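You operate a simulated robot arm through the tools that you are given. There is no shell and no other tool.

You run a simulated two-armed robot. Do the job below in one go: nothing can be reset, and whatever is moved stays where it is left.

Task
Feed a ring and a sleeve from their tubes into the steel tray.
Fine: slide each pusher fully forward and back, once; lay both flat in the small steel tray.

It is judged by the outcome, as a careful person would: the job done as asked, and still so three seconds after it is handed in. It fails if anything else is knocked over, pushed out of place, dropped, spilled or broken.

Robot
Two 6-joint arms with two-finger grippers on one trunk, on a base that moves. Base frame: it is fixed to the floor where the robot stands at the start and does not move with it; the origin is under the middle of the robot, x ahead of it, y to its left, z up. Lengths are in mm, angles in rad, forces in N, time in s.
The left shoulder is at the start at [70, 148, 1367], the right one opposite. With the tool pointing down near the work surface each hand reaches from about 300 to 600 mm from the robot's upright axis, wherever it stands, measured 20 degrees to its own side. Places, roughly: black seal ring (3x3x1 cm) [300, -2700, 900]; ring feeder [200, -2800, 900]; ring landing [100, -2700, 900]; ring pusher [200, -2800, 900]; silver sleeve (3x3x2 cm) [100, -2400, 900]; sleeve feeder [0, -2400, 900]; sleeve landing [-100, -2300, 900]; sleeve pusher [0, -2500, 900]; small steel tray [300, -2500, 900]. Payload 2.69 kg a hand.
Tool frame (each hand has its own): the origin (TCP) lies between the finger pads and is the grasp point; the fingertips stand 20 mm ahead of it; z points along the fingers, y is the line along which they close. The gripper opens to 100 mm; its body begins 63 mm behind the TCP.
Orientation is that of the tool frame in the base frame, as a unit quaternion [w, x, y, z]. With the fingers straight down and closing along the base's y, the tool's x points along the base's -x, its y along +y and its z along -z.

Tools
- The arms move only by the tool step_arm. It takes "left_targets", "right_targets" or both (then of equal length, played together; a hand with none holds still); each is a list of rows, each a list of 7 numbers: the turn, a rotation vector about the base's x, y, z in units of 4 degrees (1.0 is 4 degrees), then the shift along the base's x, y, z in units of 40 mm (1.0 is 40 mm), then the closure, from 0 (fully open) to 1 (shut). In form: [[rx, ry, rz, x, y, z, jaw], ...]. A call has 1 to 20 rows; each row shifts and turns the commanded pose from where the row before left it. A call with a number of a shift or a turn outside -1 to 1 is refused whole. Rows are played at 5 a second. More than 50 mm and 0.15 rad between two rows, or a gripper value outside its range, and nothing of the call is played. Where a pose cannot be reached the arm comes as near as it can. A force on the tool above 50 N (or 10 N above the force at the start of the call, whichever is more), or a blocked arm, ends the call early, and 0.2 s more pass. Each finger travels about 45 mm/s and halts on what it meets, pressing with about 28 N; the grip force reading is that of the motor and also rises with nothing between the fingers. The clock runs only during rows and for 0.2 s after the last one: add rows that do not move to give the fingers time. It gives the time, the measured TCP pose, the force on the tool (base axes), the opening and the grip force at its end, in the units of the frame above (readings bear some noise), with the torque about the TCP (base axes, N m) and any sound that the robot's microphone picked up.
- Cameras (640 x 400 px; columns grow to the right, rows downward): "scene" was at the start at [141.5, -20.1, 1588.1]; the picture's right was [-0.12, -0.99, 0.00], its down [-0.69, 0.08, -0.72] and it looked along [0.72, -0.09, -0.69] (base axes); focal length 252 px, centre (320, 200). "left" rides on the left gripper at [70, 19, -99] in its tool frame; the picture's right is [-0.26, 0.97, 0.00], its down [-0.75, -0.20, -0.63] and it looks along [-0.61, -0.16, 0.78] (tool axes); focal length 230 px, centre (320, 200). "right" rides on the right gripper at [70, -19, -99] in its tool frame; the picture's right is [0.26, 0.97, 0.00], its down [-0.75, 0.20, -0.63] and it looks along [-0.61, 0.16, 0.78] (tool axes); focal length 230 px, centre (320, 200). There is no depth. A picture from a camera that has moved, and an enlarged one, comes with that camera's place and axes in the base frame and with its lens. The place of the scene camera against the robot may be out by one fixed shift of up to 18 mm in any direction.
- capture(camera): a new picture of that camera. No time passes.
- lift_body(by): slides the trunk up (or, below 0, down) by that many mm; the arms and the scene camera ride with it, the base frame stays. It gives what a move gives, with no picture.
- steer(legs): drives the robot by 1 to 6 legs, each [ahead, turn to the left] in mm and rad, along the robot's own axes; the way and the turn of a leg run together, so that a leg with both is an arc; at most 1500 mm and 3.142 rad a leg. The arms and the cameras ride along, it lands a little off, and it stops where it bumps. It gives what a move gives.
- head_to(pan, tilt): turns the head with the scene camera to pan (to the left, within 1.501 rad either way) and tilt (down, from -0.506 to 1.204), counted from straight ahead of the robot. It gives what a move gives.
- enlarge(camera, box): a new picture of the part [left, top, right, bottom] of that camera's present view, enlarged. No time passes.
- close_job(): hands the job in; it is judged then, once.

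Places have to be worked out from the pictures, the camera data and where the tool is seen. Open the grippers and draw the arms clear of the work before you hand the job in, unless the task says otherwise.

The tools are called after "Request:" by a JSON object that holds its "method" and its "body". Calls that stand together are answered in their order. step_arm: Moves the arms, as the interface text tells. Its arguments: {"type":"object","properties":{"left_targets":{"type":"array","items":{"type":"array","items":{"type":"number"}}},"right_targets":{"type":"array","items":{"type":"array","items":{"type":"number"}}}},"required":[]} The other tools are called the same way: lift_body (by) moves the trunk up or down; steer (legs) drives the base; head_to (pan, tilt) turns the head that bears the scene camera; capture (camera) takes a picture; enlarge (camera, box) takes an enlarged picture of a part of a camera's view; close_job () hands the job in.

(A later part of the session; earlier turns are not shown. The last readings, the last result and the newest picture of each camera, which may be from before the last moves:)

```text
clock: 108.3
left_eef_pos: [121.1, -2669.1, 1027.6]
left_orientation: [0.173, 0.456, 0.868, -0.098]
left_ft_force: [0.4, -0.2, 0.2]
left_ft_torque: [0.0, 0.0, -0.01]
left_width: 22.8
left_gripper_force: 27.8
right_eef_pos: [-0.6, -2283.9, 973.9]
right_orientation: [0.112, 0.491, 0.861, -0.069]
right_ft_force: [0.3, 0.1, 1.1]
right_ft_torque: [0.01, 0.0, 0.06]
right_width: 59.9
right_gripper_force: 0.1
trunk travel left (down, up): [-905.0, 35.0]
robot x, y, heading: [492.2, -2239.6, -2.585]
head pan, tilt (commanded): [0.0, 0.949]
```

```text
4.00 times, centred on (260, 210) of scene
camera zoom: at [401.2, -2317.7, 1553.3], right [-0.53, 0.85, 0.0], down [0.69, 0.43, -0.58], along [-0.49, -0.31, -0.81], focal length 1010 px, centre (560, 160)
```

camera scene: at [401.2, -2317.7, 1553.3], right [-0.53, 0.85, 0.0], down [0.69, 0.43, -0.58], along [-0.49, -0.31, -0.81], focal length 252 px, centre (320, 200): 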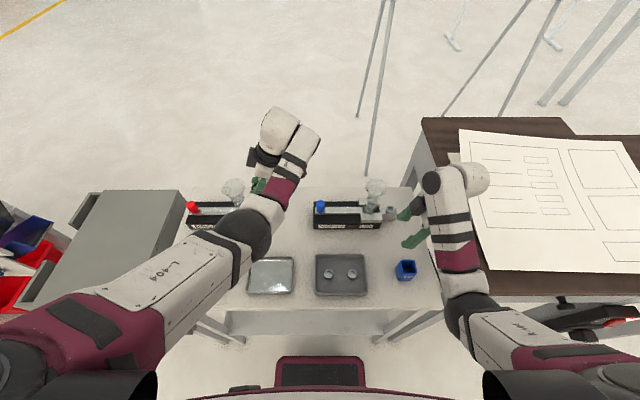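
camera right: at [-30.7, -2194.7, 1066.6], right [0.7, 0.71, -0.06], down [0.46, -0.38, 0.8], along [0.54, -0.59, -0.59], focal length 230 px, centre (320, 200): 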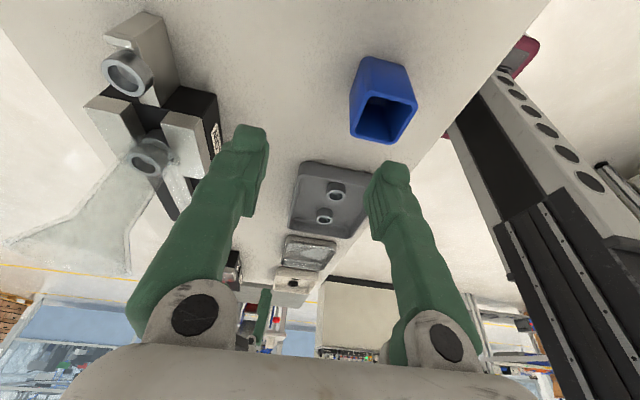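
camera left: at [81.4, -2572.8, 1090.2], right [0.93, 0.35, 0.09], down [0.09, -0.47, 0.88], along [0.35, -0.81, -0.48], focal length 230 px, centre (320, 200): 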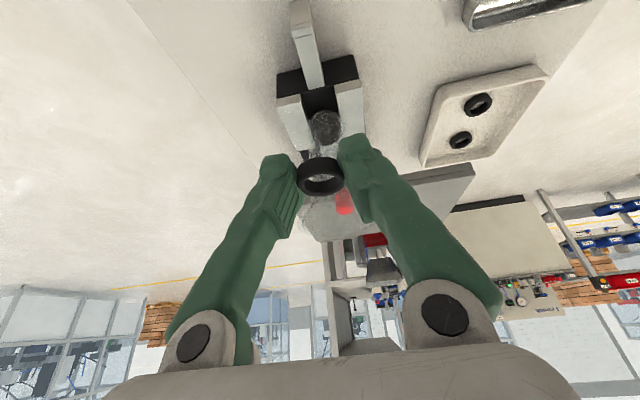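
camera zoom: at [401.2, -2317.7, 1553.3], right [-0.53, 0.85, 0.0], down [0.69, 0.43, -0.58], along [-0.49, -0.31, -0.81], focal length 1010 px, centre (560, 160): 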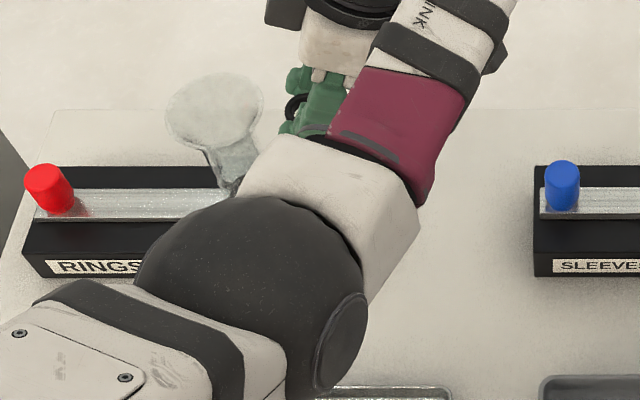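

The tray's centre comes out near (267, -2545), about 114 × 97 mm. Rather than folding the leaning arm, I'll move the base: raise the trunk fully, then back up 170 mm so the tray lies under the ring.

Request:
{"method": "lift_body", "body": {"by": 35}}

Request:
{"method": "steer", "body": {"legs": [[-170, 0]]}}

Request:
{"method": "step_arm", "body": {"left_targets": [[0, 0, 0, 0, 0, 0, 1.0], [0, 0, 0, 0, 0, 0, 1.0], [0, 0, 0, 0, 0, 0, 1.0]]}}

Request:
{"method": "capture", "body": {"camera": "left"}}

Request:
{"method": "capture", "body": {"camera": "scene"}}

```text
clock: 109.1
left_eef_pos: [121.1, -2669.7, 1061.9]
left_orientation: [0.172, 0.457, 0.867, -0.099]
left_ft_force: [-0.3, 0.2, -0.7]
left_ft_torque: [-0.02, 0.0, 0.01]
left_width: 23.2
left_gripper_force: 28.0
right_eef_pos: [-0.6, -2285.3, 1008.2]
right_orientation: [0.111, 0.49, 0.862, -0.068]
right_ft_force: [0.4, -0.5, 0.3]
right_ft_torque: [0.01, 0.05, -0.03]
right_width: 60.0
right_gripper_force: 0.1
trunk travel left (down, up): [-940.0, 0.0]
robot x, y, heading: [498.2, -2243.6, -2.581]
head pan, tilt (commanded): [0.0, 0.949]
```

```text
clock: 110.6
left_eef_pos: [263.2, -2579.8, 1062.0]
left_orientation: [0.173, 0.458, 0.867, -0.099]
left_ft_force: [-0.8, -0.1, -0.3]
left_ft_torque: [-0.05, 0.04, -0.01]
left_width: 23.1
left_gripper_force: 28.1
right_eef_pos: [142.5, -2195.2, 1007.7]
right_orientation: [0.111, 0.492, 0.861, -0.067]
right_ft_force: [-0.2, 1.2, 0.1]
right_ft_torque: [0.01, 0.06, 0.03]
right_width: 59.9
right_gripper_force: 0.1
trunk travel left (down, up): [-940.0, 0.0]
robot x, y, heading: [638.0, -2149.9, -2.587]
head pan, tilt (commanded): [0.0, 0.949]
```

```text
clock: 111.4
left_eef_pos: [266.2, -2578.1, 1063.7]
left_orientation: [0.173, 0.458, 0.866, -0.1]
left_ft_force: [-1.5, 0.3, -0.1]
left_ft_torque: [0.0, 0.04, -0.03]
left_width: 23.0
left_gripper_force: 28.2
right_eef_pos: [143.0, -2194.2, 1009.3]
right_orientation: [0.11, 0.492, 0.861, -0.069]
right_ft_force: [-0.6, 0.5, 0.4]
right_ft_torque: [-0.03, 0.02, 0.0]
right_width: 59.7
right_gripper_force: 0.0
trunk travel left (down, up): [-940.0, 0.0]
robot x, y, heading: [638.8, -2153.5, -2.587]
head pan, tilt (commanded): [0.0, 0.949]
```

```text
taken
camera left: at [225.0, -2482.3, 1126.0], right [0.93, 0.35, 0.09], down [0.1, -0.47, 0.88], along [0.34, -0.81, -0.48], focal length 230 px, centre (320, 200)
```

left: 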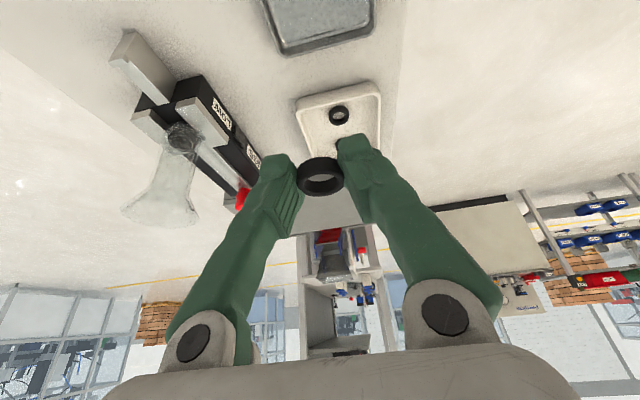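

```text
taken
camera scene: at [545.7, -2227.0, 1588.5], right [-0.53, 0.85, 0.0], down [0.69, 0.43, -0.58], along [-0.49, -0.31, -0.81], focal length 252 px, centre (320, 200)
```

scene: 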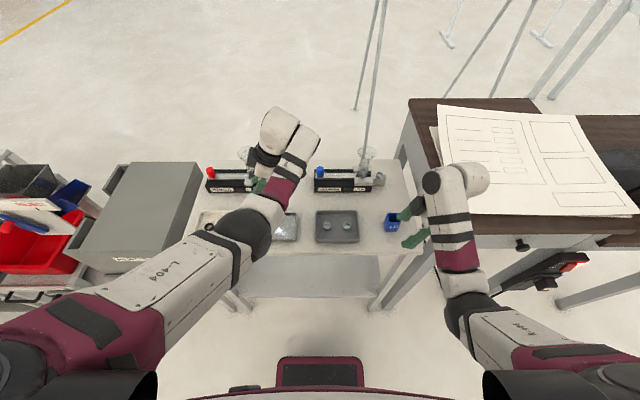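

The wrist view confirms the tray centre near (265, -2543). I draw the left hand in 40 mm while lowering it, so that it can later go down to the tray within reach.

Request:
{"method": "step_arm", "body": {"left_targets": [[0, 0, 0, 0.193, 0.18, -0.4, 1.0], [0, 0, 0, 0.193, 0.18, -0.4, 1.0], [0, 0, 0, 0.193, 0.18, -0.4, 1.0], [0, 0, 0, 0.193, 0.18, -0.4, 1.0], [0, 0, 0, 0, 0, 0, 1.0]]}}

Request:
{"method": "lift_body", "body": {"by": -30}}

Request:
{"method": "capture", "body": {"camera": "left"}}

```text
clock: 112.6
left_eef_pos: [295.4, -2551.4, 996.3]
left_orientation: [0.173, 0.458, 0.867, -0.1]
left_ft_force: [0.6, -0.1, 0.4]
left_ft_torque: [0.0, 0.0, -0.01]
left_width: 23.3
left_gripper_force: 27.9
right_eef_pos: [141.8, -2193.9, 1009.3]
right_orientation: [0.11, 0.491, 0.861, -0.068]
right_ft_force: [-0.9, -0.5, -0.1]
right_ft_torque: [-0.01, -0.01, 0.0]
right_width: 59.9
right_gripper_force: 0.0
trunk travel left (down, up): [-940.0, 0.0]
robot x, y, heading: [639.5, -2151.8, -2.582]
head pan, tilt (commanded): [0.0, 0.949]
```

```text
clock: 113.3
left_eef_pos: [295.1, -2549.9, 966.2]
left_orientation: [0.173, 0.458, 0.866, -0.099]
left_ft_force: [1.1, -0.1, -0.1]
left_ft_torque: [0.0, -0.01, 0.02]
left_width: 23.0
left_gripper_force: 28.2
right_eef_pos: [142.7, -2193.5, 978.3]
right_orientation: [0.111, 0.492, 0.861, -0.068]
right_ft_force: [1.2, -1.0, 0.8]
right_ft_torque: [0.01, 0.02, 0.01]
right_width: 59.8
right_gripper_force: 0.1
trunk travel left (down, up): [-910.0, 30.0]
robot x, y, heading: [637.8, -2153.9, -2.577]
head pan, tilt (commanded): [0.0, 0.949]
```

```text
taken
camera left: at [254.4, -2453.8, 1030.5], right [0.93, 0.35, 0.09], down [0.09, -0.47, 0.88], along [0.34, -0.81, -0.48], focal length 230 px, centre (320, 200)
```

left: 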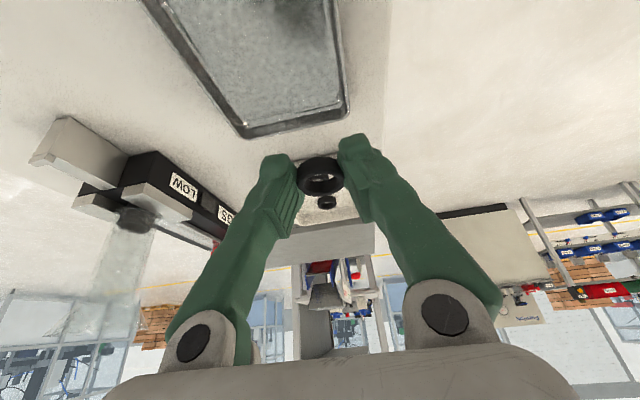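

The tray lies just ahead of the held ring. I drive forward 22 mm so the ring comes over its left half.

Request:
{"method": "steer", "body": {"legs": [[22, 0]]}}

Request:
{"method": "step_arm", "body": {"left_targets": [[0, 0, 0, 0, 0, 0, 1.0], [0, 0, 0, 0, 0, 0, 1.0], [0, 0, 0, 0, 0, 0, 1.0]]}}

Request:
{"method": "capture", "body": {"camera": "left"}}

Request:
{"method": "capture", "body": {"camera": "scene"}}

```text
clock: 114.2
left_eef_pos: [281.6, -2559.7, 969.3]
left_orientation: [0.171, 0.457, 0.867, -0.101]
left_ft_force: [1.3, -0.1, 0.5]
left_ft_torque: [-0.03, 0.06, -0.01]
left_width: 23.0
left_gripper_force: 28.1
right_eef_pos: [127.8, -2204.3, 980.3]
right_orientation: [0.109, 0.491, 0.861, -0.071]
right_ft_force: [0.3, 0.9, -0.3]
right_ft_torque: [-0.03, 0.05, -0.02]
right_width: 59.9
right_gripper_force: 0.0
trunk travel left (down, up): [-910.0, 30.0]
robot x, y, heading: [620.8, -2165.8, -2.581]
head pan, tilt (commanded): [0.0, 0.949]
```

```text
clock: 115.0
left_eef_pos: [277.5, -2561.2, 967.3]
left_orientation: [0.172, 0.458, 0.866, -0.099]
left_ft_force: [0.2, -0.5, -0.1]
left_ft_torque: [0.02, 0.0, -0.03]
left_width: 22.8
left_gripper_force: 27.8
right_eef_pos: [125.4, -2204.8, 978.8]
right_orientation: [0.111, 0.491, 0.861, -0.067]
right_ft_force: [0.3, -0.1, 0.4]
right_ft_torque: [-0.01, 0.01, 0.02]
right_width: 59.9
right_gripper_force: 0.1
trunk travel left (down, up): [-910.0, 30.0]
robot x, y, heading: [620.8, -2162.9, -2.586]
head pan, tilt (commanded): [0.0, 0.949]
```

```text
taken
camera left: at [236.4, -2465.0, 1030.9], right [0.93, 0.35, 0.09], down [0.09, -0.47, 0.88], along [0.34, -0.81, -0.48], focal length 230 px, centre (320, 200)
```

left: 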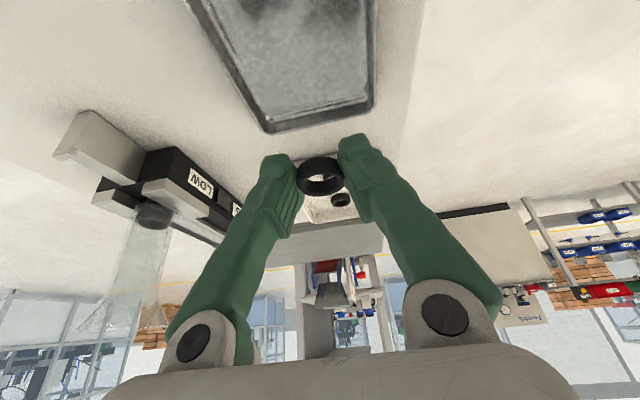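

```text
taken
camera scene: at [526.4, -2239.1, 1558.4], right [-0.53, 0.85, 0.0], down [0.69, 0.43, -0.58], along [-0.49, -0.31, -0.81], focal length 252 px, centre (320, 200)
```

scene: 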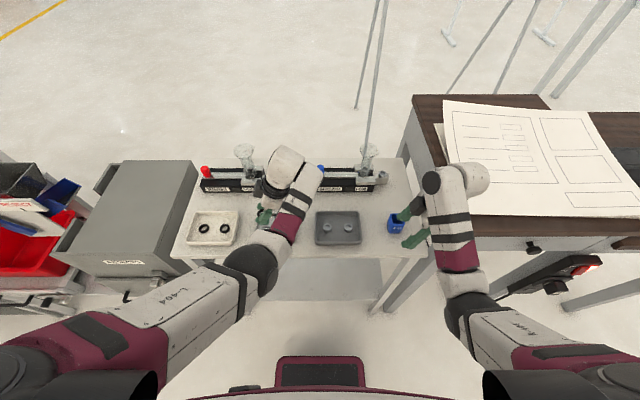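

The ring is over the tray's left half, about 25 mm left of its centre. I go down to about z=903 and check.

Request:
{"method": "step_arm", "body": {"left_targets": [[0, 0, 0, -0.07, 0.055, -0.4, 1.0], [0, 0, 0, 0, 0, -0.6, 1.0], [0, 0, 0, 0, 0, -0.6, 1.0], [0, 0, 0, 0, 0, 0, 1.0]]}}

Request:
{"method": "capture", "body": {"camera": "left"}}

Request:
{"method": "enlarge", "body": {"camera": "scene", "box": [200, 170, 360, 270]}}

```text
clock: 116.0
left_eef_pos: [273.5, -2559.7, 902.2]
left_orientation: [0.172, 0.457, 0.867, -0.099]
left_ft_force: [0.2, 0.3, 0.2]
left_ft_torque: [0.01, -0.02, -0.01]
left_width: 22.8
left_gripper_force: 27.9
right_eef_pos: [123.9, -2205.3, 977.8]
right_orientation: [0.111, 0.492, 0.861, -0.068]
right_ft_force: [0.5, 0.1, -0.3]
right_ft_torque: [0.0, 0.02, -0.04]
right_width: 59.8
right_gripper_force: 0.1
trunk travel left (down, up): [-910.0, 30.0]
robot x, y, heading: [618.0, -2159.1, -2.583]
head pan, tilt (commanded): [0.0, 0.949]
```

```text
taken
camera left: at [232.3, -2463.1, 966.4], right [0.93, 0.35, 0.09], down [0.1, -0.47, 0.88], along [0.34, -0.81, -0.48], focal length 230 px, centre (320, 200)
```

left: 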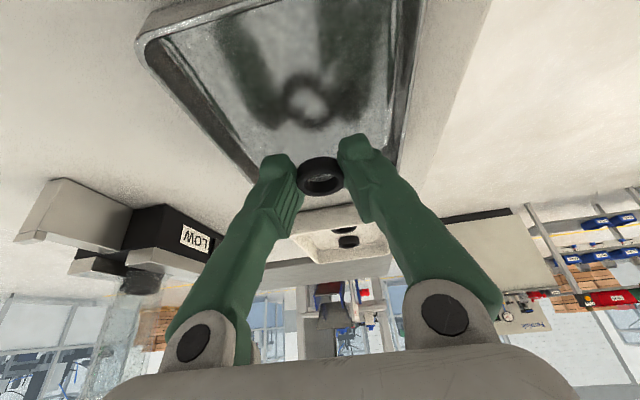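

```text
4.00 times, centred on (280, 220) of scene
camera zoom: at [525.9, -2239.2, 1558.3], right [-0.53, 0.85, 0.0], down [0.69, 0.43, -0.58], along [-0.49, -0.31, -0.81], focal length 1010 px, centre (480, 120)
```

zoom: 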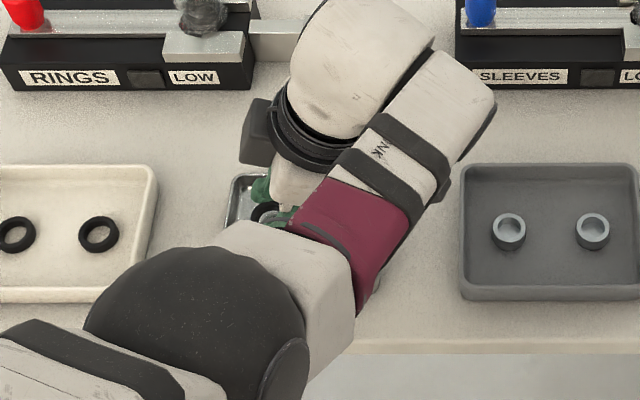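

The tray's floor mirrors the ring and fingers, which are well inside its walls. I creep down until a light touch.

Request:
{"method": "step_arm", "body": {"left_targets": [[0, 0, 0, 0, 0, -0.1, 1.0], [0, 0, 0, 0, 0, -0.1, 1.0], [0, 0, 0, 0, 0, 0, 1.0]]}}

Request:
{"method": "enlarge", "body": {"camera": "left", "box": [180, 60, 460, 235]}}

```text
clock: 116.8
left_eef_pos: [273.0, -2559.3, 895.2]
left_orientation: [0.173, 0.457, 0.867, -0.1]
left_ft_force: [1.1, -0.2, -0.4]
left_ft_torque: [-0.02, 0.0, 0.01]
left_width: 23.0
left_gripper_force: 27.9
right_eef_pos: [124.1, -2205.7, 980.2]
right_orientation: [0.11, 0.491, 0.861, -0.067]
right_ft_force: [-0.2, 0.1, -0.6]
right_ft_torque: [0.03, -0.02, 0.0]
right_width: 59.8
right_gripper_force: 0.1
trunk travel left (down, up): [-910.0, 30.0]
robot x, y, heading: [618.4, -2163.2, -2.586]
head pan, tilt (commanded): [0.0, 0.949]
```

```text
2.29 times, centred on (320, 148) of left
camera zoom: at [232.8, -2462.9, 958.2], right [0.93, 0.35, 0.09], down [0.09, -0.47, 0.88], along [0.34, -0.81, -0.48], focal length 526 px, centre (320, 320)
```

zoom: 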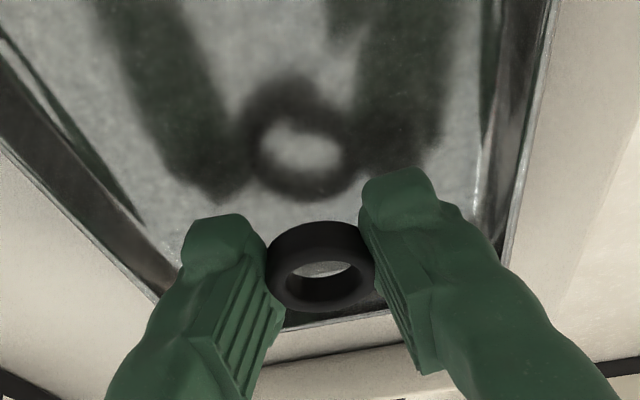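

The reflection shows the ring's underside about 7–9 mm over the tray floor and the fingertips almost touching it. I lower 2 mm more, then open a little (to ~36 mm) to let the ring settle flat.

Request:
{"method": "step_arm", "body": {"left_targets": [[0, 0, 0, 0, 0, -0.06, 1.0], [0, 0, 0, 0, 0, 0, 1.0]]}}

```text
clock: 117.3
left_eef_pos: [273.7, -2558.8, 891.6]
left_orientation: [0.173, 0.458, 0.866, -0.101]
left_ft_force: [0.2, -0.5, -0.3]
left_ft_torque: [0.0, 0.0, 0.0]
left_width: 22.8
left_gripper_force: 28.5
right_eef_pos: [123.7, -2205.4, 978.1]
right_orientation: [0.11, 0.492, 0.861, -0.068]
right_ft_force: [-0.1, -0.4, -0.1]
right_ft_torque: [-0.01, -0.03, -0.01]
right_width: 60.1
right_gripper_force: 0.1
trunk travel left (down, up): [-910.0, 30.0]
robot x, y, heading: [621.3, -2165.7, -2.576]
head pan, tilt (commanded): [0.0, 0.949]
```

Still no touch; another 2 mm down.

Request:
{"method": "step_arm", "body": {"left_targets": [[0, 0, 0, 0, 0, -0.05, 1.0], [0, 0, 0, 0, 0, 0, 1.0]]}}

Request:
{"method": "enlarge", "body": {"camera": "left", "box": [180, 60, 460, 235]}}

```text
clock: 118.0
left_eef_pos: [273.8, -2559.2, 889.3]
left_orientation: [0.173, 0.458, 0.866, -0.1]
left_ft_force: [-0.2, 0.3, -1.0]
left_ft_torque: [0.01, 0.01, 0.01]
left_width: 23.0
left_gripper_force: 28.3
right_eef_pos: [124.0, -2206.2, 979.0]
right_orientation: [0.111, 0.491, 0.861, -0.068]
right_ft_force: [-0.4, -0.3, 0.6]
right_ft_torque: [0.01, 0.0, 0.0]
right_width: 59.7
right_gripper_force: 0.2
trunk travel left (down, up): [-910.0, 30.0]
robot x, y, heading: [618.6, -2166.6, -2.584]
head pan, tilt (commanded): [0.0, 0.949]
```

```text
2.29 times, centred on (320, 148) of left
camera zoom: at [233.0, -2462.6, 953.8], right [0.93, 0.35, 0.09], down [0.09, -0.47, 0.88], along [0.34, -0.81, -0.48], focal length 526 px, centre (320, 320)
```

zoom: 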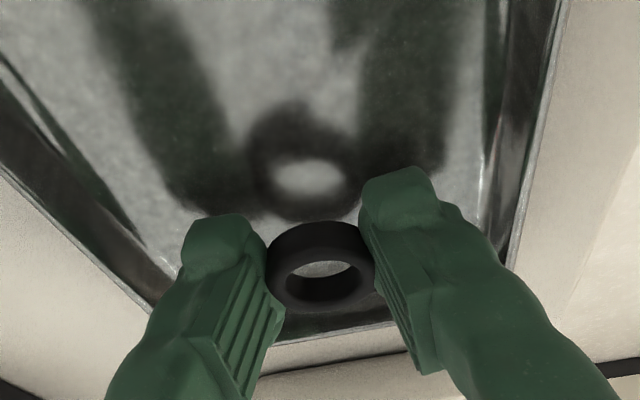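

The ring's underside is now ~6 mm above the floor and there is still no touch. Two more millimetres.

Request:
{"method": "step_arm", "body": {"left_targets": [[0, 0, 0, 0, 0, -0.05, 1.0], [0, 0, 0, 0, 0, 0, 1.0]]}}

Request:
{"method": "step_arm", "body": {"left_targets": [[0, 0, 0, 0, 0, -0.05, 1.0], [0, 0, 0, 0, 0, 0, 1.0]]}}

Request:
{"method": "enlarge", "body": {"camera": "left", "box": [180, 60, 460, 235]}}

```text
clock: 118.5
left_eef_pos: [274.7, -2559.4, 887.8]
left_orientation: [0.173, 0.458, 0.866, -0.1]
left_ft_force: [0.0, 0.5, 0.4]
left_ft_torque: [0.02, 0.03, -0.02]
left_width: 22.9
left_gripper_force: 28.2
right_eef_pos: [124.1, -2206.2, 978.0]
right_orientation: [0.111, 0.492, 0.861, -0.068]
right_ft_force: [-0.4, 0.3, 0.6]
right_ft_torque: [0.04, 0.01, 0.01]
right_width: 60.0
right_gripper_force: 0.0
trunk travel left (down, up): [-910.0, 30.0]
robot x, y, heading: [623.4, -2166.4, -2.59]
head pan, tilt (commanded): [0.0, 0.949]
```

```text
clock: 119.2
left_eef_pos: [274.6, -2560.9, 885.9]
left_orientation: [0.173, 0.458, 0.866, -0.1]
left_ft_force: [1.0, 0.2, 0.0]
left_ft_torque: [-0.06, -0.03, 0.02]
left_width: 23.1
left_gripper_force: 27.8
right_eef_pos: [123.3, -2205.4, 978.4]
right_orientation: [0.11, 0.493, 0.861, -0.068]
right_ft_force: [-0.4, -0.7, 0.5]
right_ft_torque: [0.01, 0.01, -0.03]
right_width: 59.9
right_gripper_force: 0.0
trunk travel left (down, up): [-910.0, 30.0]
robot x, y, heading: [619.7, -2166.7, -2.579]
head pan, tilt (commanded): [0.0, 0.949]
```

```text
2.29 times, centred on (320, 148) of left
camera zoom: at [233.2, -2463.5, 950.2], right [0.93, 0.35, 0.09], down [0.09, -0.47, 0.88], along [0.34, -0.81, -0.48], focal length 526 px, centre (320, 320)
```

zoom: 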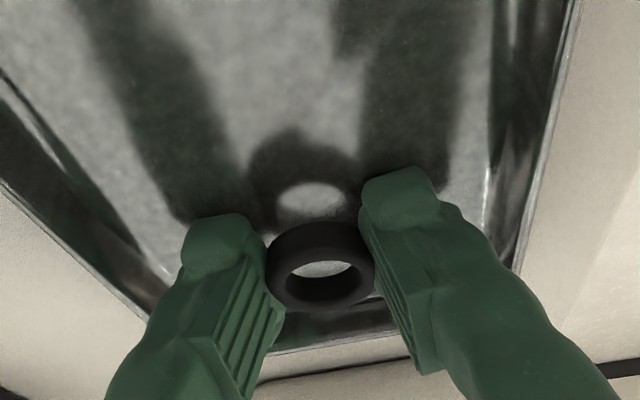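

Now only ~3–4 mm remain under the ring. Another 2 mm.

Request:
{"method": "step_arm", "body": {"left_targets": [[0, 0, 0, 0, 0, -0.05, 1.0], [0, 0, 0, 0, 0, 0, 1.0]]}}

Request:
{"method": "step_arm", "body": {"left_targets": [[0, 0, 0, 0, 0, -0.03, 1.0], [0, 0, 0, 0, 0, 0, 1.0]]}}

Request:
{"method": "enlarge", "body": {"camera": "left", "box": [180, 60, 460, 235]}}

```text
clock: 119.8
left_eef_pos: [274.6, -2560.6, 885.6]
left_orientation: [0.172, 0.458, 0.867, -0.1]
left_ft_force: [0.0, 0.4, 6.6]
left_ft_torque: [0.06, -0.04, 0.02]
left_width: 23.2
left_gripper_force: 28.7
right_eef_pos: [124.2, -2205.3, 979.6]
right_orientation: [0.11, 0.491, 0.861, -0.068]
right_ft_force: [0.5, -0.5, 0.8]
right_ft_torque: [-0.02, 0.01, 0.02]
right_width: 60.1
right_gripper_force: 0.0
trunk travel left (down, up): [-910.0, 30.0]
robot x, y, heading: [621.4, -2164.1, -2.584]
head pan, tilt (commanded): [0.0, 0.949]
```

```text
clock: 120.3
left_eef_pos: [274.6, -2560.0, 885.7]
left_orientation: [0.173, 0.459, 0.866, -0.103]
left_ft_force: [-2.5, -3.3, 15.3]
left_ft_torque: [0.12, -0.17, -0.05]
left_width: 22.6
left_gripper_force: 28.6
right_eef_pos: [124.7, -2204.7, 979.3]
right_orientation: [0.111, 0.492, 0.861, -0.069]
right_ft_force: [-0.3, -0.3, 0.1]
right_ft_torque: [-0.01, 0.01, 0.0]
right_width: 60.0
right_gripper_force: 0.1
trunk travel left (down, up): [-910.0, 30.0]
robot x, y, heading: [620.7, -2166.6, -2.581]
head pan, tilt (commanded): [0.0, 0.949]
```

```text
2.29 times, centred on (320, 148) of left
camera zoom: at [233.7, -2462.9, 948.6], right [0.93, 0.35, 0.08], down [0.1, -0.47, 0.88], along [0.34, -0.81, -0.47], focal length 526 px, centre (320, 320)
```

zoom: 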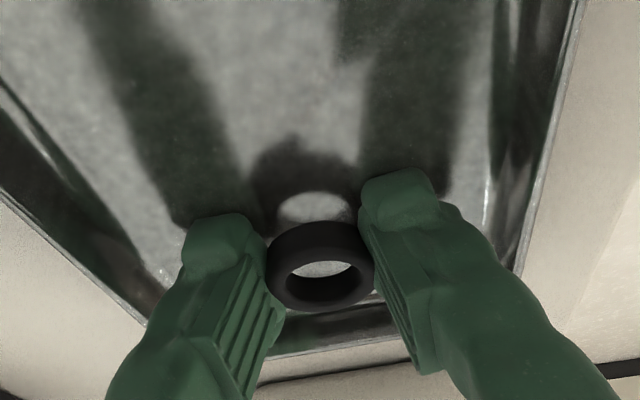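

Touch (15 N up). I relieve 1 mm and open to about 36 mm so that the ring settles.

Request:
{"method": "step_arm", "body": {"left_targets": [[0, 0, 0, 0, 0, 0.04, 1.0], [0, 0, 0, 0, 0, 0, 0.75], [0, 0, 0, 0, 0, 0, 0.68], [0, 0, 0, 0, 0, 0, 0.65], [0, 0, 0, 0, 0, 0, 0.65]]}}

Request:
{"method": "enlarge", "body": {"camera": "left", "box": [180, 60, 460, 235]}}

```text
clock: 121.5
left_eef_pos: [273.3, -2559.8, 886.4]
left_orientation: [0.172, 0.458, 0.867, -0.1]
left_ft_force: [-10.1, -7.5, 14.4]
left_ft_torque: [0.1, 0.0, 0.03]
left_width: 27.4
left_gripper_force: 0.1
right_eef_pos: [122.7, -2205.0, 979.0]
right_orientation: [0.111, 0.491, 0.861, -0.069]
right_ft_force: [-0.4, -0.6, 0.8]
right_ft_torque: [-0.03, -0.02, -0.01]
right_width: 60.1
right_gripper_force: 0.2
trunk travel left (down, up): [-910.0, 30.0]
robot x, y, heading: [617.5, -2164.2, -2.587]
head pan, tilt (commanded): [0.0, 0.949]
```

```text
2.29 times, centred on (320, 148) of left
camera zoom: at [232.5, -2463.4, 949.0], right [0.93, 0.35, 0.09], down [0.1, -0.47, 0.88], along [0.34, -0.81, -0.47], focal length 526 px, centre (320, 320)
```

zoom: 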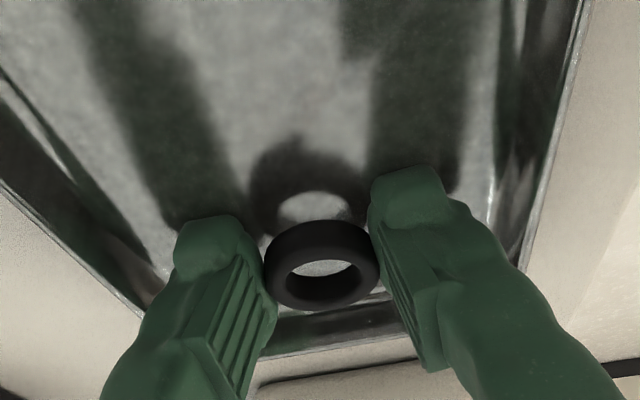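

The near fingertip still presses on the floor and its friction hinders opening. I raise 3 mm and open further.

Request:
{"method": "step_arm", "body": {"left_targets": [[0, 0, 0, 0, 0, 0.07, 0.65], [0, 0, 0, 0, 0, 0, 0.65], [0, 0, 0, 0, 0, 0, 0.65]]}}

Request:
{"method": "enlarge", "body": {"camera": "left", "box": [180, 60, 460, 235]}}

```text
clock: 122.3
left_eef_pos: [275.0, -2559.7, 886.9]
left_orientation: [0.173, 0.458, 0.867, -0.097]
left_ft_force: [-0.4, 0.0, 0.4]
left_ft_torque: [-0.01, 0.01, -0.01]
left_width: 34.9
left_gripper_force: 0.1
right_eef_pos: [125.0, -2206.4, 978.8]
right_orientation: [0.11, 0.492, 0.861, -0.068]
right_ft_force: [-0.5, -0.1, -0.2]
right_ft_torque: [-0.02, 0.0, 0.01]
right_width: 60.0
right_gripper_force: 0.1
trunk travel left (down, up): [-910.0, 30.0]
robot x, y, heading: [618.0, -2165.8, -2.584]
head pan, tilt (commanded): [0.0, 0.949]
```

```text
2.29 times, centred on (320, 148) of left
camera zoom: at [234.6, -2462.8, 950.5], right [0.93, 0.35, 0.09], down [0.09, -0.48, 0.87], along [0.35, -0.81, -0.48], focal length 526 px, centre (320, 320)
```

zoom: 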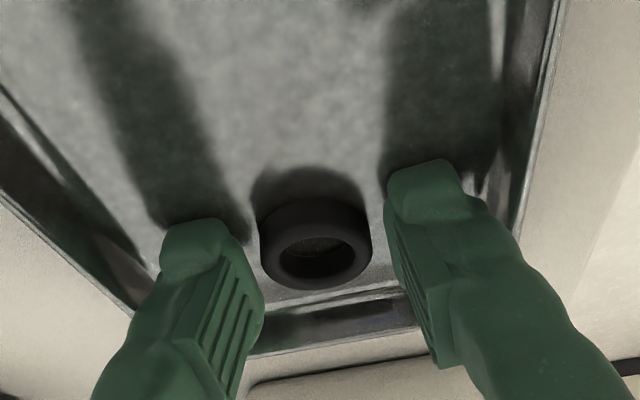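

The ring now rests flat on the tray floor, free between the fingers. I lift the hand straight up.

Request:
{"method": "step_arm", "body": {"left_targets": [[0, 0, 0, -0.03, -0.02, 0.05, 0.63], [0, 0, 0, 0, 0, 0.3, 0.63], [0, 0, 0, 0, 0, 0.6, 0.63], [0, 0, 0, 0, 0, 0.6, 0.63], [0, 0, 0, 0, 0, 0, 0.63]]}}

Request:
{"method": "capture", "body": {"camera": "left"}}

Request:
{"method": "capture", "body": {"camera": "scene"}}

```text
clock: 123.5
left_eef_pos: [269.9, -2560.5, 949.1]
left_orientation: [0.174, 0.458, 0.866, -0.1]
left_ft_force: [-0.4, 0.9, -0.3]
left_ft_torque: [0.01, 0.04, 0.01]
left_width: 37.1
left_gripper_force: 0.1
right_eef_pos: [124.1, -2206.6, 977.9]
right_orientation: [0.111, 0.492, 0.861, -0.069]
right_ft_force: [0.4, -0.6, -0.5]
right_ft_torque: [0.01, 0.01, 0.0]
right_width: 60.1
right_gripper_force: 0.1
trunk travel left (down, up): [-910.0, 30.0]
robot x, y, heading: [622.6, -2165.4, -2.587]
head pan, tilt (commanded): [0.0, 0.949]
```

```text
taken
camera left: at [230.0, -2463.8, 1013.2], right [0.93, 0.35, 0.09], down [0.09, -0.47, 0.88], along [0.34, -0.81, -0.48], focal length 230 px, centre (320, 200)
```

left: 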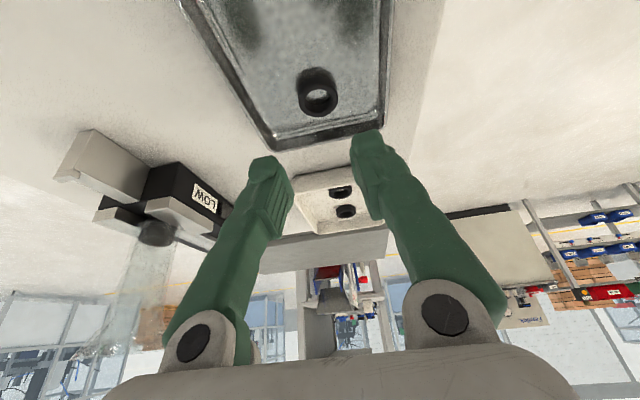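

```text
taken
camera scene: at [525.5, -2239.7, 1558.3], right [-0.53, 0.85, 0.0], down [0.69, 0.43, -0.58], along [-0.49, -0.31, -0.81], focal length 252 px, centre (320, 200)
```

scene: 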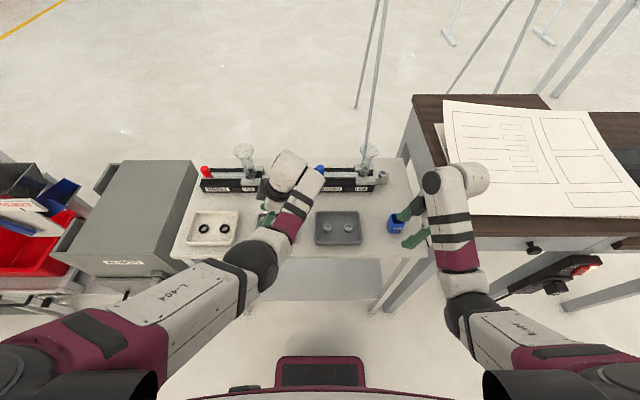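

The ring lies flat in the steel tray. Now I right the left tool, park that hand to the left, and look at the right hand's outline for the sleeve pick.

Request:
{"method": "step_arm", "body": {"left_targets": [[0.81, 0.51, 0, 0, 0, 0.1, 0.63], [0.81, 0.51, 0, 0, 0, 0.1, 0.63], [0.81, 0.51, 0, 0, 0, 0.1, 0.63], [0.81, 0.51, 0, 0, 0, 0, 0.63], [0.81, 0.51, 0, 0, 0, 0, 0.63], [0.81, 0.51, 0, 0, 0, 0, 0.63], [0, 0, 0, 0.67, -0.32, 0, 0.63], [0, 0, 0, 0.67, -0.32, 0, 0.63], [0, 0, 0, 0.67, -0.32, 0, 0.63], [0, 0, 0, 0, 0, 0, 0.63]]}}

Request:
{"method": "capture", "body": {"camera": "scene"}}

Request:
{"method": "enlarge", "body": {"camera": "scene", "box": [370, 140, 530, 240]}}

```text
clock: 125.8
left_eef_pos: [352.6, -2598.0, 961.1]
left_orientation: [0.0, 0.467, 0.884, 0.0]
left_ft_force: [-1.3, 0.4, -0.8]
left_ft_torque: [-0.01, -0.01, 0.01]
left_width: 37.1
left_gripper_force: 0.1
right_eef_pos: [123.8, -2206.2, 978.8]
right_orientation: [0.111, 0.493, 0.861, -0.067]
right_ft_force: [-0.9, 0.0, 0.0]
right_ft_torque: [0.0, -0.05, 0.0]
right_width: 60.1
right_gripper_force: 0.0
trunk travel left (down, up): [-910.0, 30.0]
robot x, y, heading: [621.2, -2162.5, -2.58]
head pan, tilt (commanded): [0.0, 0.949]
```

```text
taken
camera scene: at [525.4, -2239.4, 1558.3], right [-0.53, 0.85, 0.0], down [0.69, 0.43, -0.58], along [-0.49, -0.31, -0.81], focal length 252 px, centre (320, 200)
```

scene: 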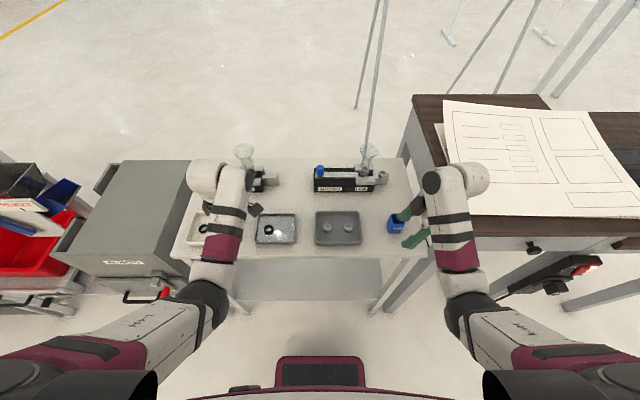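

```text
4.00 times, centred on (450, 190) of scene
camera zoom: at [525.4, -2239.4, 1558.3], right [-0.53, 0.85, 0.0], down [0.69, 0.43, -0.58], along [-0.49, -0.31, -0.81], focal length 1010 px, centre (-200, 240)
```

zoom: 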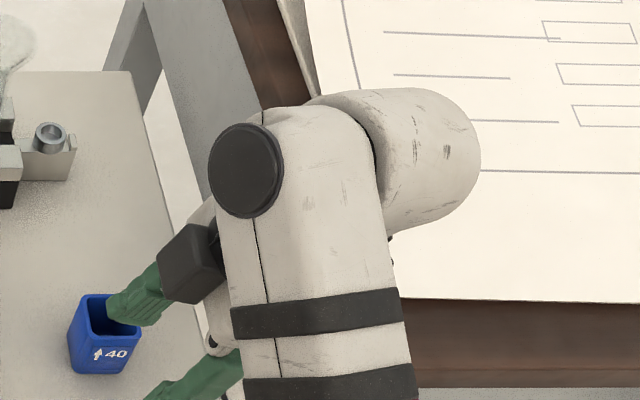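

The left hand is upright and parked; the ring is seen in the tray. I shift the left hand further left (clear of the ring funnel for the next approach) and raise the trunk fully.

Request:
{"method": "step_arm", "body": {"left_targets": [[0, 0, 0, 0.656, -0.695, 0, 0.63], [0, 0, 0, 0.656, -0.695, 0, 0.63], [0, 0, 0, 0, 0, 0, 0.63]]}}

Request:
{"method": "lift_body", "body": {"by": 30}}

Request:
{"method": "step_arm", "body": {"right_targets": [[0, 0, 0, -0.636, -0.398, 0, 0.4], [0, 0, 0, -0.636, -0.398, 0, 0.4], [-0.423, -0.266, 0, 0, 0, 0, 0.4], [-0.423, -0.266, 0, 0, 0, 0, 0.4], [-0.423, -0.266, 0, 0, 0, 0, 0.4], [-0.423, -0.266, 0, 0, 0, 0, 0.4], [0, 0, 0, 0, 0, 0, 0.4]]}}

Request:
{"method": "capture", "body": {"camera": "right"}}

Request:
{"method": "capture", "body": {"camera": "scene"}}

```text
clock: 126.5
left_eef_pos: [404.1, -2653.9, 959.9]
left_orientation: [0.001, 0.467, 0.884, 0.0]
left_ft_force: [0.3, -0.3, 0.1]
left_ft_torque: [0.01, -0.02, 0.02]
left_width: 37.0
left_gripper_force: 0.1
right_eef_pos: [123.6, -2204.9, 977.6]
right_orientation: [0.112, 0.491, 0.861, -0.068]
right_ft_force: [0.3, 0.2, 0.5]
right_ft_torque: [-0.01, -0.02, -0.01]
right_width: 59.9
right_gripper_force: 0.0
trunk travel left (down, up): [-910.0, 30.0]
robot x, y, heading: [625.4, -2162.5, -2.587]
head pan, tilt (commanded): [0.0, 0.949]
```

```text
clock: 127.3
left_eef_pos: [404.2, -2653.7, 990.0]
left_orientation: [0.0, 0.467, 0.884, 0.0]
left_ft_force: [0.6, -0.6, -0.5]
left_ft_torque: [-0.05, 0.0, 0.03]
left_width: 36.8
left_gripper_force: 0.1
right_eef_pos: [123.6, -2206.4, 1008.1]
right_orientation: [0.111, 0.492, 0.861, -0.069]
right_ft_force: [0.5, -0.8, 0.0]
right_ft_torque: [-0.01, -0.01, -0.02]
right_width: 59.8
right_gripper_force: 0.0
trunk travel left (down, up): [-940.0, 0.0]
robot x, y, heading: [622.3, -2161.8, -2.584]
head pan, tilt (commanded): [0.0, 0.949]
```

```text
clock: 128.9
left_eef_pos: [404.6, -2652.7, 991.2]
left_orientation: [0.0, 0.468, 0.884, 0.0]
left_ft_force: [0.5, -0.4, -0.5]
left_ft_torque: [0.01, -0.03, 0.03]
left_width: 36.9
left_gripper_force: 0.0
right_eef_pos: [72.7, -2239.3, 1008.0]
right_orientation: [0.171, 0.487, 0.851, -0.1]
right_ft_force: [0.7, 0.3, 0.0]
right_ft_torque: [-0.01, 0.01, 0.0]
right_width: 59.8
right_gripper_force: 0.0
trunk travel left (down, up): [-940.0, 0.0]
robot x, y, heading: [623.1, -2161.8, -2.583]
head pan, tilt (commanded): [0.0, 0.949]
```

```text
taken
camera right: at [5.0, -2158.3, 1074.8], right [0.71, 0.69, -0.1], down [0.4, -0.28, 0.87], along [0.57, -0.66, -0.48], focal length 230 px, centre (320, 200)
```

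right: 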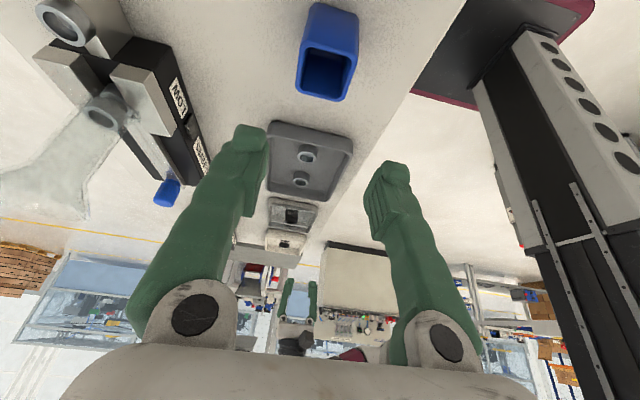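

```text
taken
camera scene: at [526.2, -2239.3, 1588.4], right [-0.53, 0.85, 0.0], down [0.69, 0.43, -0.58], along [-0.49, -0.31, -0.81], focal length 252 px, centre (320, 200)
```

scene: 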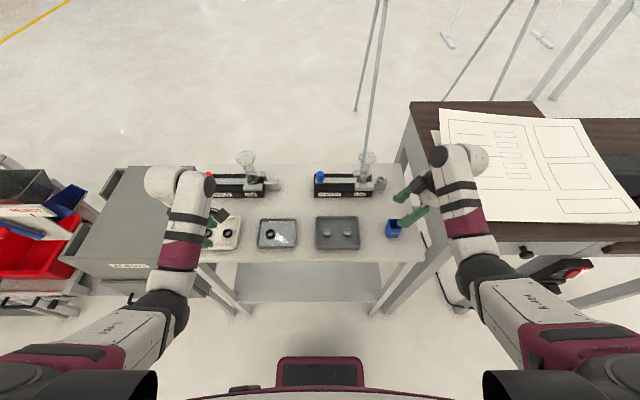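

Both hands are ready: right at 23° lean and z≈1008, left parked clear. I drive forward 120 mm towards the sleeve landing.

Request:
{"method": "steer", "body": {"legs": [[120, 0]]}}

Request:
{"method": "step_arm", "body": {"right_targets": [[0, 0, 0, 0, 0, 0, 0.4], [0, 0, 0, 0, 0, 0, 0.4], [0, 0, 0, 0, 0, 0, 0.4]]}}

Request:
{"method": "capture", "body": {"camera": "right"}}

Request:
{"method": "capture", "body": {"camera": "scene"}}

```text
clock: 130.1
left_eef_pos: [312.6, -2712.4, 993.7]
left_orientation: [-0.002, 0.467, 0.884, -0.004]
left_ft_force: [-0.4, -0.5, -1.2]
left_ft_torque: [0.04, 0.02, -0.02]
left_width: 37.1
left_gripper_force: 0.0
right_eef_pos: [-22.1, -2296.4, 1012.3]
right_orientation: [0.169, 0.486, 0.851, -0.104]
right_ft_force: [-0.3, 1.2, -2.4]
right_ft_torque: [-0.12, -0.11, 0.01]
right_width: 59.9
right_gripper_force: 0.1
trunk travel left (down, up): [-940.0, 0.0]
robot x, y, heading: [515.8, -2225.6, -2.58]
head pan, tilt (commanded): [0.0, 0.949]
```

```text
clock: 130.9
left_eef_pos: [314.6, -2712.5, 994.2]
left_orientation: [-0.003, 0.466, 0.885, -0.005]
left_ft_force: [-0.3, 0.0, 0.1]
left_ft_torque: [-0.01, 0.04, -0.04]
left_width: 37.0
left_gripper_force: 0.0
right_eef_pos: [-19.0, -2295.1, 1012.6]
right_orientation: [0.169, 0.486, 0.851, -0.105]
right_ft_force: [0.0, -0.5, -0.1]
right_ft_torque: [-0.01, 0.01, -0.03]
right_width: 60.3
right_gripper_force: 0.1
trunk travel left (down, up): [-940.0, 0.0]
robot x, y, heading: [519.0, -2229.3, -2.582]
head pan, tilt (commanded): [0.0, 0.949]
```

```text
taken
camera right: at [-86.4, -2215.4, 1079.3], right [0.71, 0.69, -0.11], down [0.41, -0.28, 0.87], along [0.57, -0.67, -0.48], focal length 230 px, centre (320, 200)
```

right: 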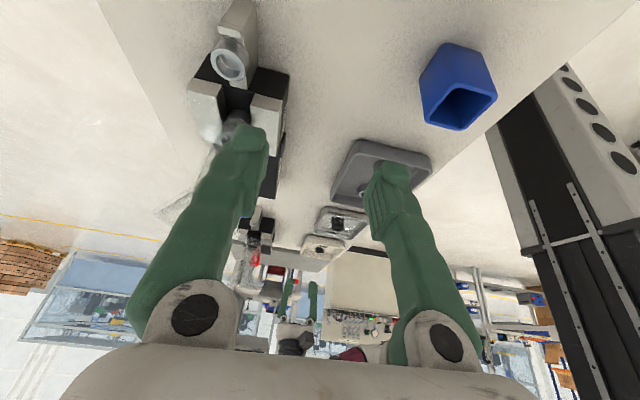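

```text
taken
camera scene: at [429.4, -2300.0, 1588.9], right [-0.53, 0.85, 0.0], down [0.69, 0.43, -0.59], along [-0.5, -0.31, -0.81], focal length 252 px, centre (320, 200)
```

scene: 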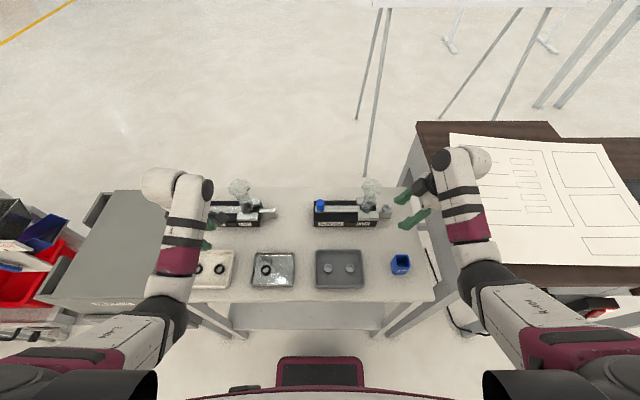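

The sleeve's top centre triangulates to about (-78, -2345, 921). I drive the last 45 mm (edge distance then ~255 mm, as in the first stance).

Request:
{"method": "steer", "body": {"legs": [[45, 0]]}}

Request:
{"method": "step_arm", "body": {"right_targets": [[0, 0, 0, 0, 0, 0, 0.4], [0, 0, 0, 0, 0, 0, 0.4], [0, 0, 0, 0, 0, 0, 0.4]]}}

Request:
{"method": "capture", "body": {"camera": "right"}}

Request:
{"method": "capture", "body": {"camera": "scene"}}

```text
clock: 131.8
left_eef_pos: [278.8, -2733.8, 994.7]
left_orientation: [-0.002, 0.467, 0.884, -0.005]
left_ft_force: [0.6, -1.0, -1.0]
left_ft_torque: [0.03, -0.05, -0.01]
left_width: 36.9
left_gripper_force: 0.1
right_eef_pos: [-55.5, -2317.4, 1013.2]
right_orientation: [0.168, 0.486, 0.851, -0.105]
right_ft_force: [-1.3, 0.7, -0.5]
right_ft_torque: [-0.05, -0.02, 0.0]
right_width: 59.8
right_gripper_force: 0.1
trunk travel left (down, up): [-940.0, 0.0]
robot x, y, heading: [479.1, -2253.5, -2.582]
head pan, tilt (commanded): [0.0, 0.949]
```

```text
clock: 132.6
left_eef_pos: [278.9, -2732.7, 995.0]
left_orientation: [-0.003, 0.467, 0.884, -0.006]
left_ft_force: [0.4, 0.7, 0.6]
left_ft_torque: [-0.02, 0.02, -0.04]
left_width: 36.9
left_gripper_force: 0.1
right_eef_pos: [-53.9, -2316.9, 1014.0]
right_orientation: [0.168, 0.486, 0.851, -0.105]
right_ft_force: [0.8, -0.4, -0.3]
right_ft_torque: [0.0, 0.04, -0.03]
right_width: 60.0
right_gripper_force: 0.1
trunk travel left (down, up): [-940.0, 0.0]
robot x, y, heading: [482.8, -2254.1, -2.578]
head pan, tilt (commanded): [0.0, 0.949]
```

```text
taken
camera right: at [-121.6, -2236.7, 1080.3], right [0.71, 0.69, -0.12], down [0.41, -0.28, 0.87], along [0.57, -0.67, -0.48], focal length 230 px, centre (320, 200)
```

right: 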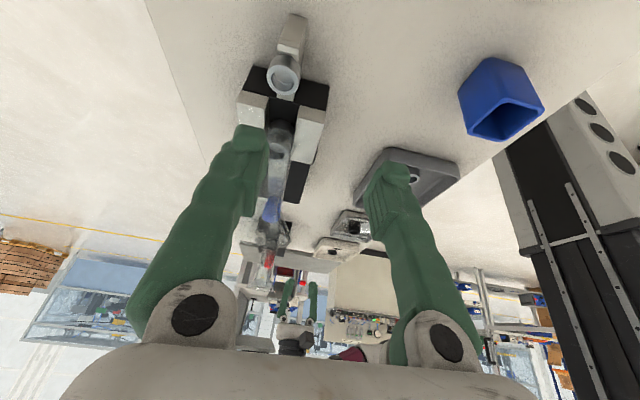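

```text
taken
camera scene: at [390.1, -2324.6, 1588.8], right [-0.53, 0.85, 0.0], down [0.69, 0.43, -0.58], along [-0.5, -0.31, -0.81], focal length 252 px, centre (320, 200)
```

scene: 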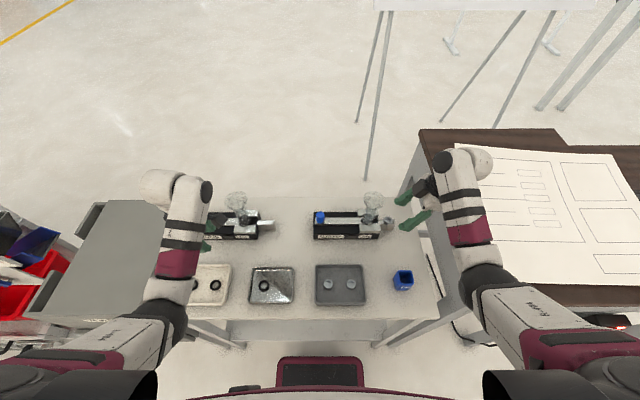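

I zoom in on the sleeve for an exact centre.

Request:
{"method": "enlarge", "body": {"camera": "right", "box": [200, 0, 360, 100]}}

Request:
{"method": "enlarge", "body": {"camera": "scene", "box": [340, 140, 500, 240]}}

```text
4.00 times, centred on (280, 50) of right
camera zoom: at [-121.6, -2236.7, 1080.3], right [0.71, 0.69, -0.12], down [0.41, -0.28, 0.87], along [0.57, -0.67, -0.48], focal length 920 px, centre (480, 800)
```

zoom: 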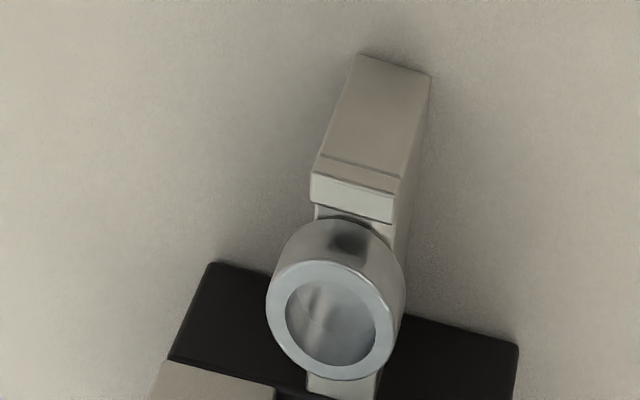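

```text
4.00 times, centred on (420, 190) of scene
camera zoom: at [390.1, -2324.6, 1588.8], right [-0.53, 0.85, 0.0], down [0.69, 0.43, -0.58], along [-0.5, -0.31, -0.81], focal length 1010 px, centre (-80, 240)
```

zoom: 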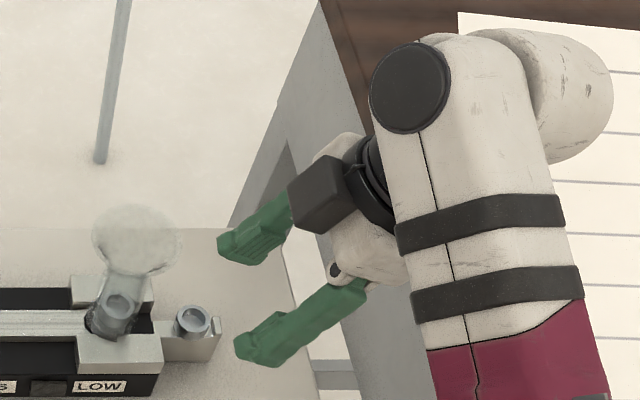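

Sleeve centre (-79, -2346), 25 mm wide, top z≈921. I bring the right hand over it, still high above the funnel.

Request:
{"method": "step_arm", "body": {"right_targets": [[0, 0, 0, -0.344, -0.321, 0, 0.4], [0, 0, 0, -0.344, -0.321, 0, 0.4], [0, 0, 0, 0, 0, 0, 0.4], [0, 0, 0, 0, 0, 0, 0.4]]}}

Request:
{"method": "lift_body", "body": {"by": -50}}

Request:
{"method": "capture", "body": {"camera": "right"}}

Request:
{"method": "enlarge", "body": {"camera": "right", "box": [200, 30, 440, 180]}}

Request:
{"method": "enlarge", "body": {"camera": "scene", "box": [340, 120, 500, 220]}}

```text
clock: 133.6
left_eef_pos: [276.4, -2733.9, 994.0]
left_orientation: [-0.002, 0.466, 0.885, -0.003]
left_ft_force: [0.6, 0.2, 0.1]
left_ft_torque: [0.02, 0.0, -0.01]
left_width: 36.9
left_gripper_force: 0.0
right_eef_pos: [-86.4, -2343.9, 1012.2]
right_orientation: [0.169, 0.486, 0.851, -0.104]
right_ft_force: [-0.1, 0.1, -0.9]
right_ft_torque: [0.03, 0.03, 0.01]
right_width: 60.2
right_gripper_force: 0.1
trunk travel left (down, up): [-940.0, 0.0]
robot x, y, heading: [481.8, -2250.9, -2.585]
head pan, tilt (commanded): [0.0, 0.949]
```

```text
clock: 134.6
left_eef_pos: [275.6, -2735.0, 943.7]
left_orientation: [-0.002, 0.466, 0.885, -0.005]
left_ft_force: [0.0, -0.5, -0.2]
left_ft_torque: [-0.02, -0.01, 0.0]
left_width: 37.2
left_gripper_force: 0.1
right_eef_pos: [-85.2, -2343.9, 962.4]
right_orientation: [0.168, 0.486, 0.851, -0.104]
right_ft_force: [0.6, -0.8, 0.3]
right_ft_torque: [0.03, -0.04, 0.01]
right_width: 59.6
right_gripper_force: 0.0
trunk travel left (down, up): [-890.0, 50.0]
robot x, y, heading: [482.5, -2250.6, -2.581]
head pan, tilt (commanded): [0.0, 0.949]
```

```text
taken
camera right: at [-152.3, -2263.6, 1028.8], right [0.71, 0.69, -0.11], down [0.41, -0.28, 0.87], along [0.57, -0.66, -0.48], focal length 230 px, centre (320, 200)
```

right: 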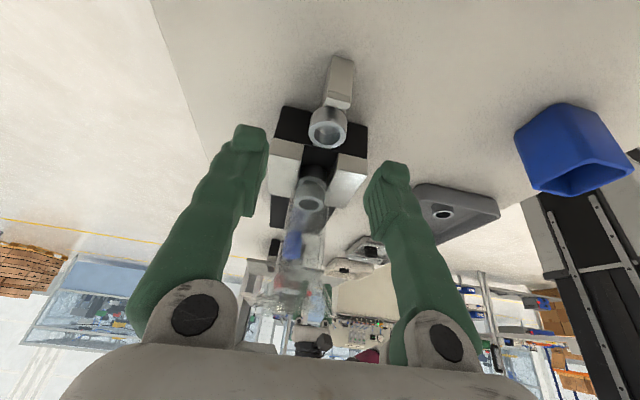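

```text
2.67 times, centred on (320, 105) of right
camera zoom: at [-152.3, -2263.6, 1028.8], right [0.71, 0.69, -0.11], down [0.41, -0.28, 0.87], along [0.57, -0.66, -0.48], focal length 614 px, centre (320, 453)
```

zoom: 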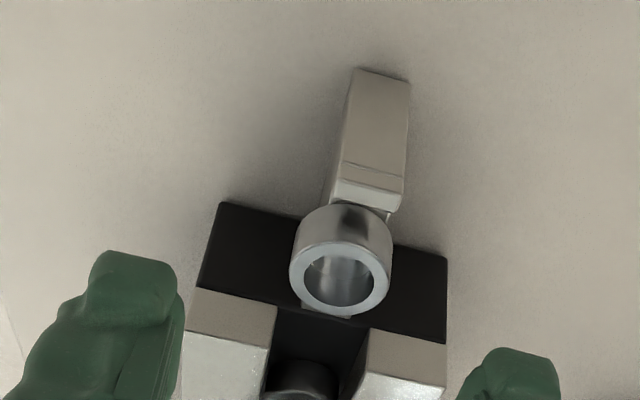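

```text
4.00 times, centred on (420, 170) of scene
camera zoom: at [386.0, -2327.3, 1538.3], right [-0.53, 0.85, 0.0], down [0.69, 0.43, -0.58], along [-0.49, -0.31, -0.81], focal length 1010 px, centre (-80, 320)
```

zoom: 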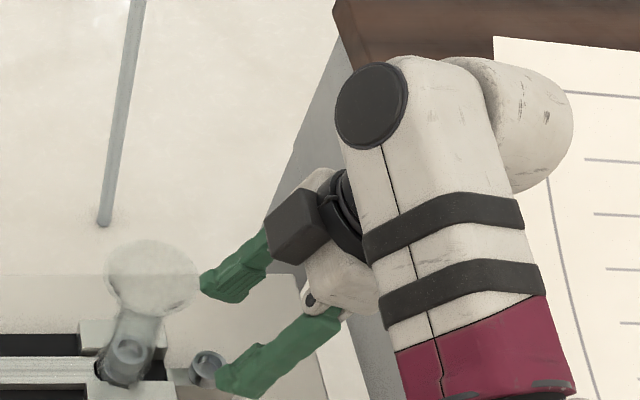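

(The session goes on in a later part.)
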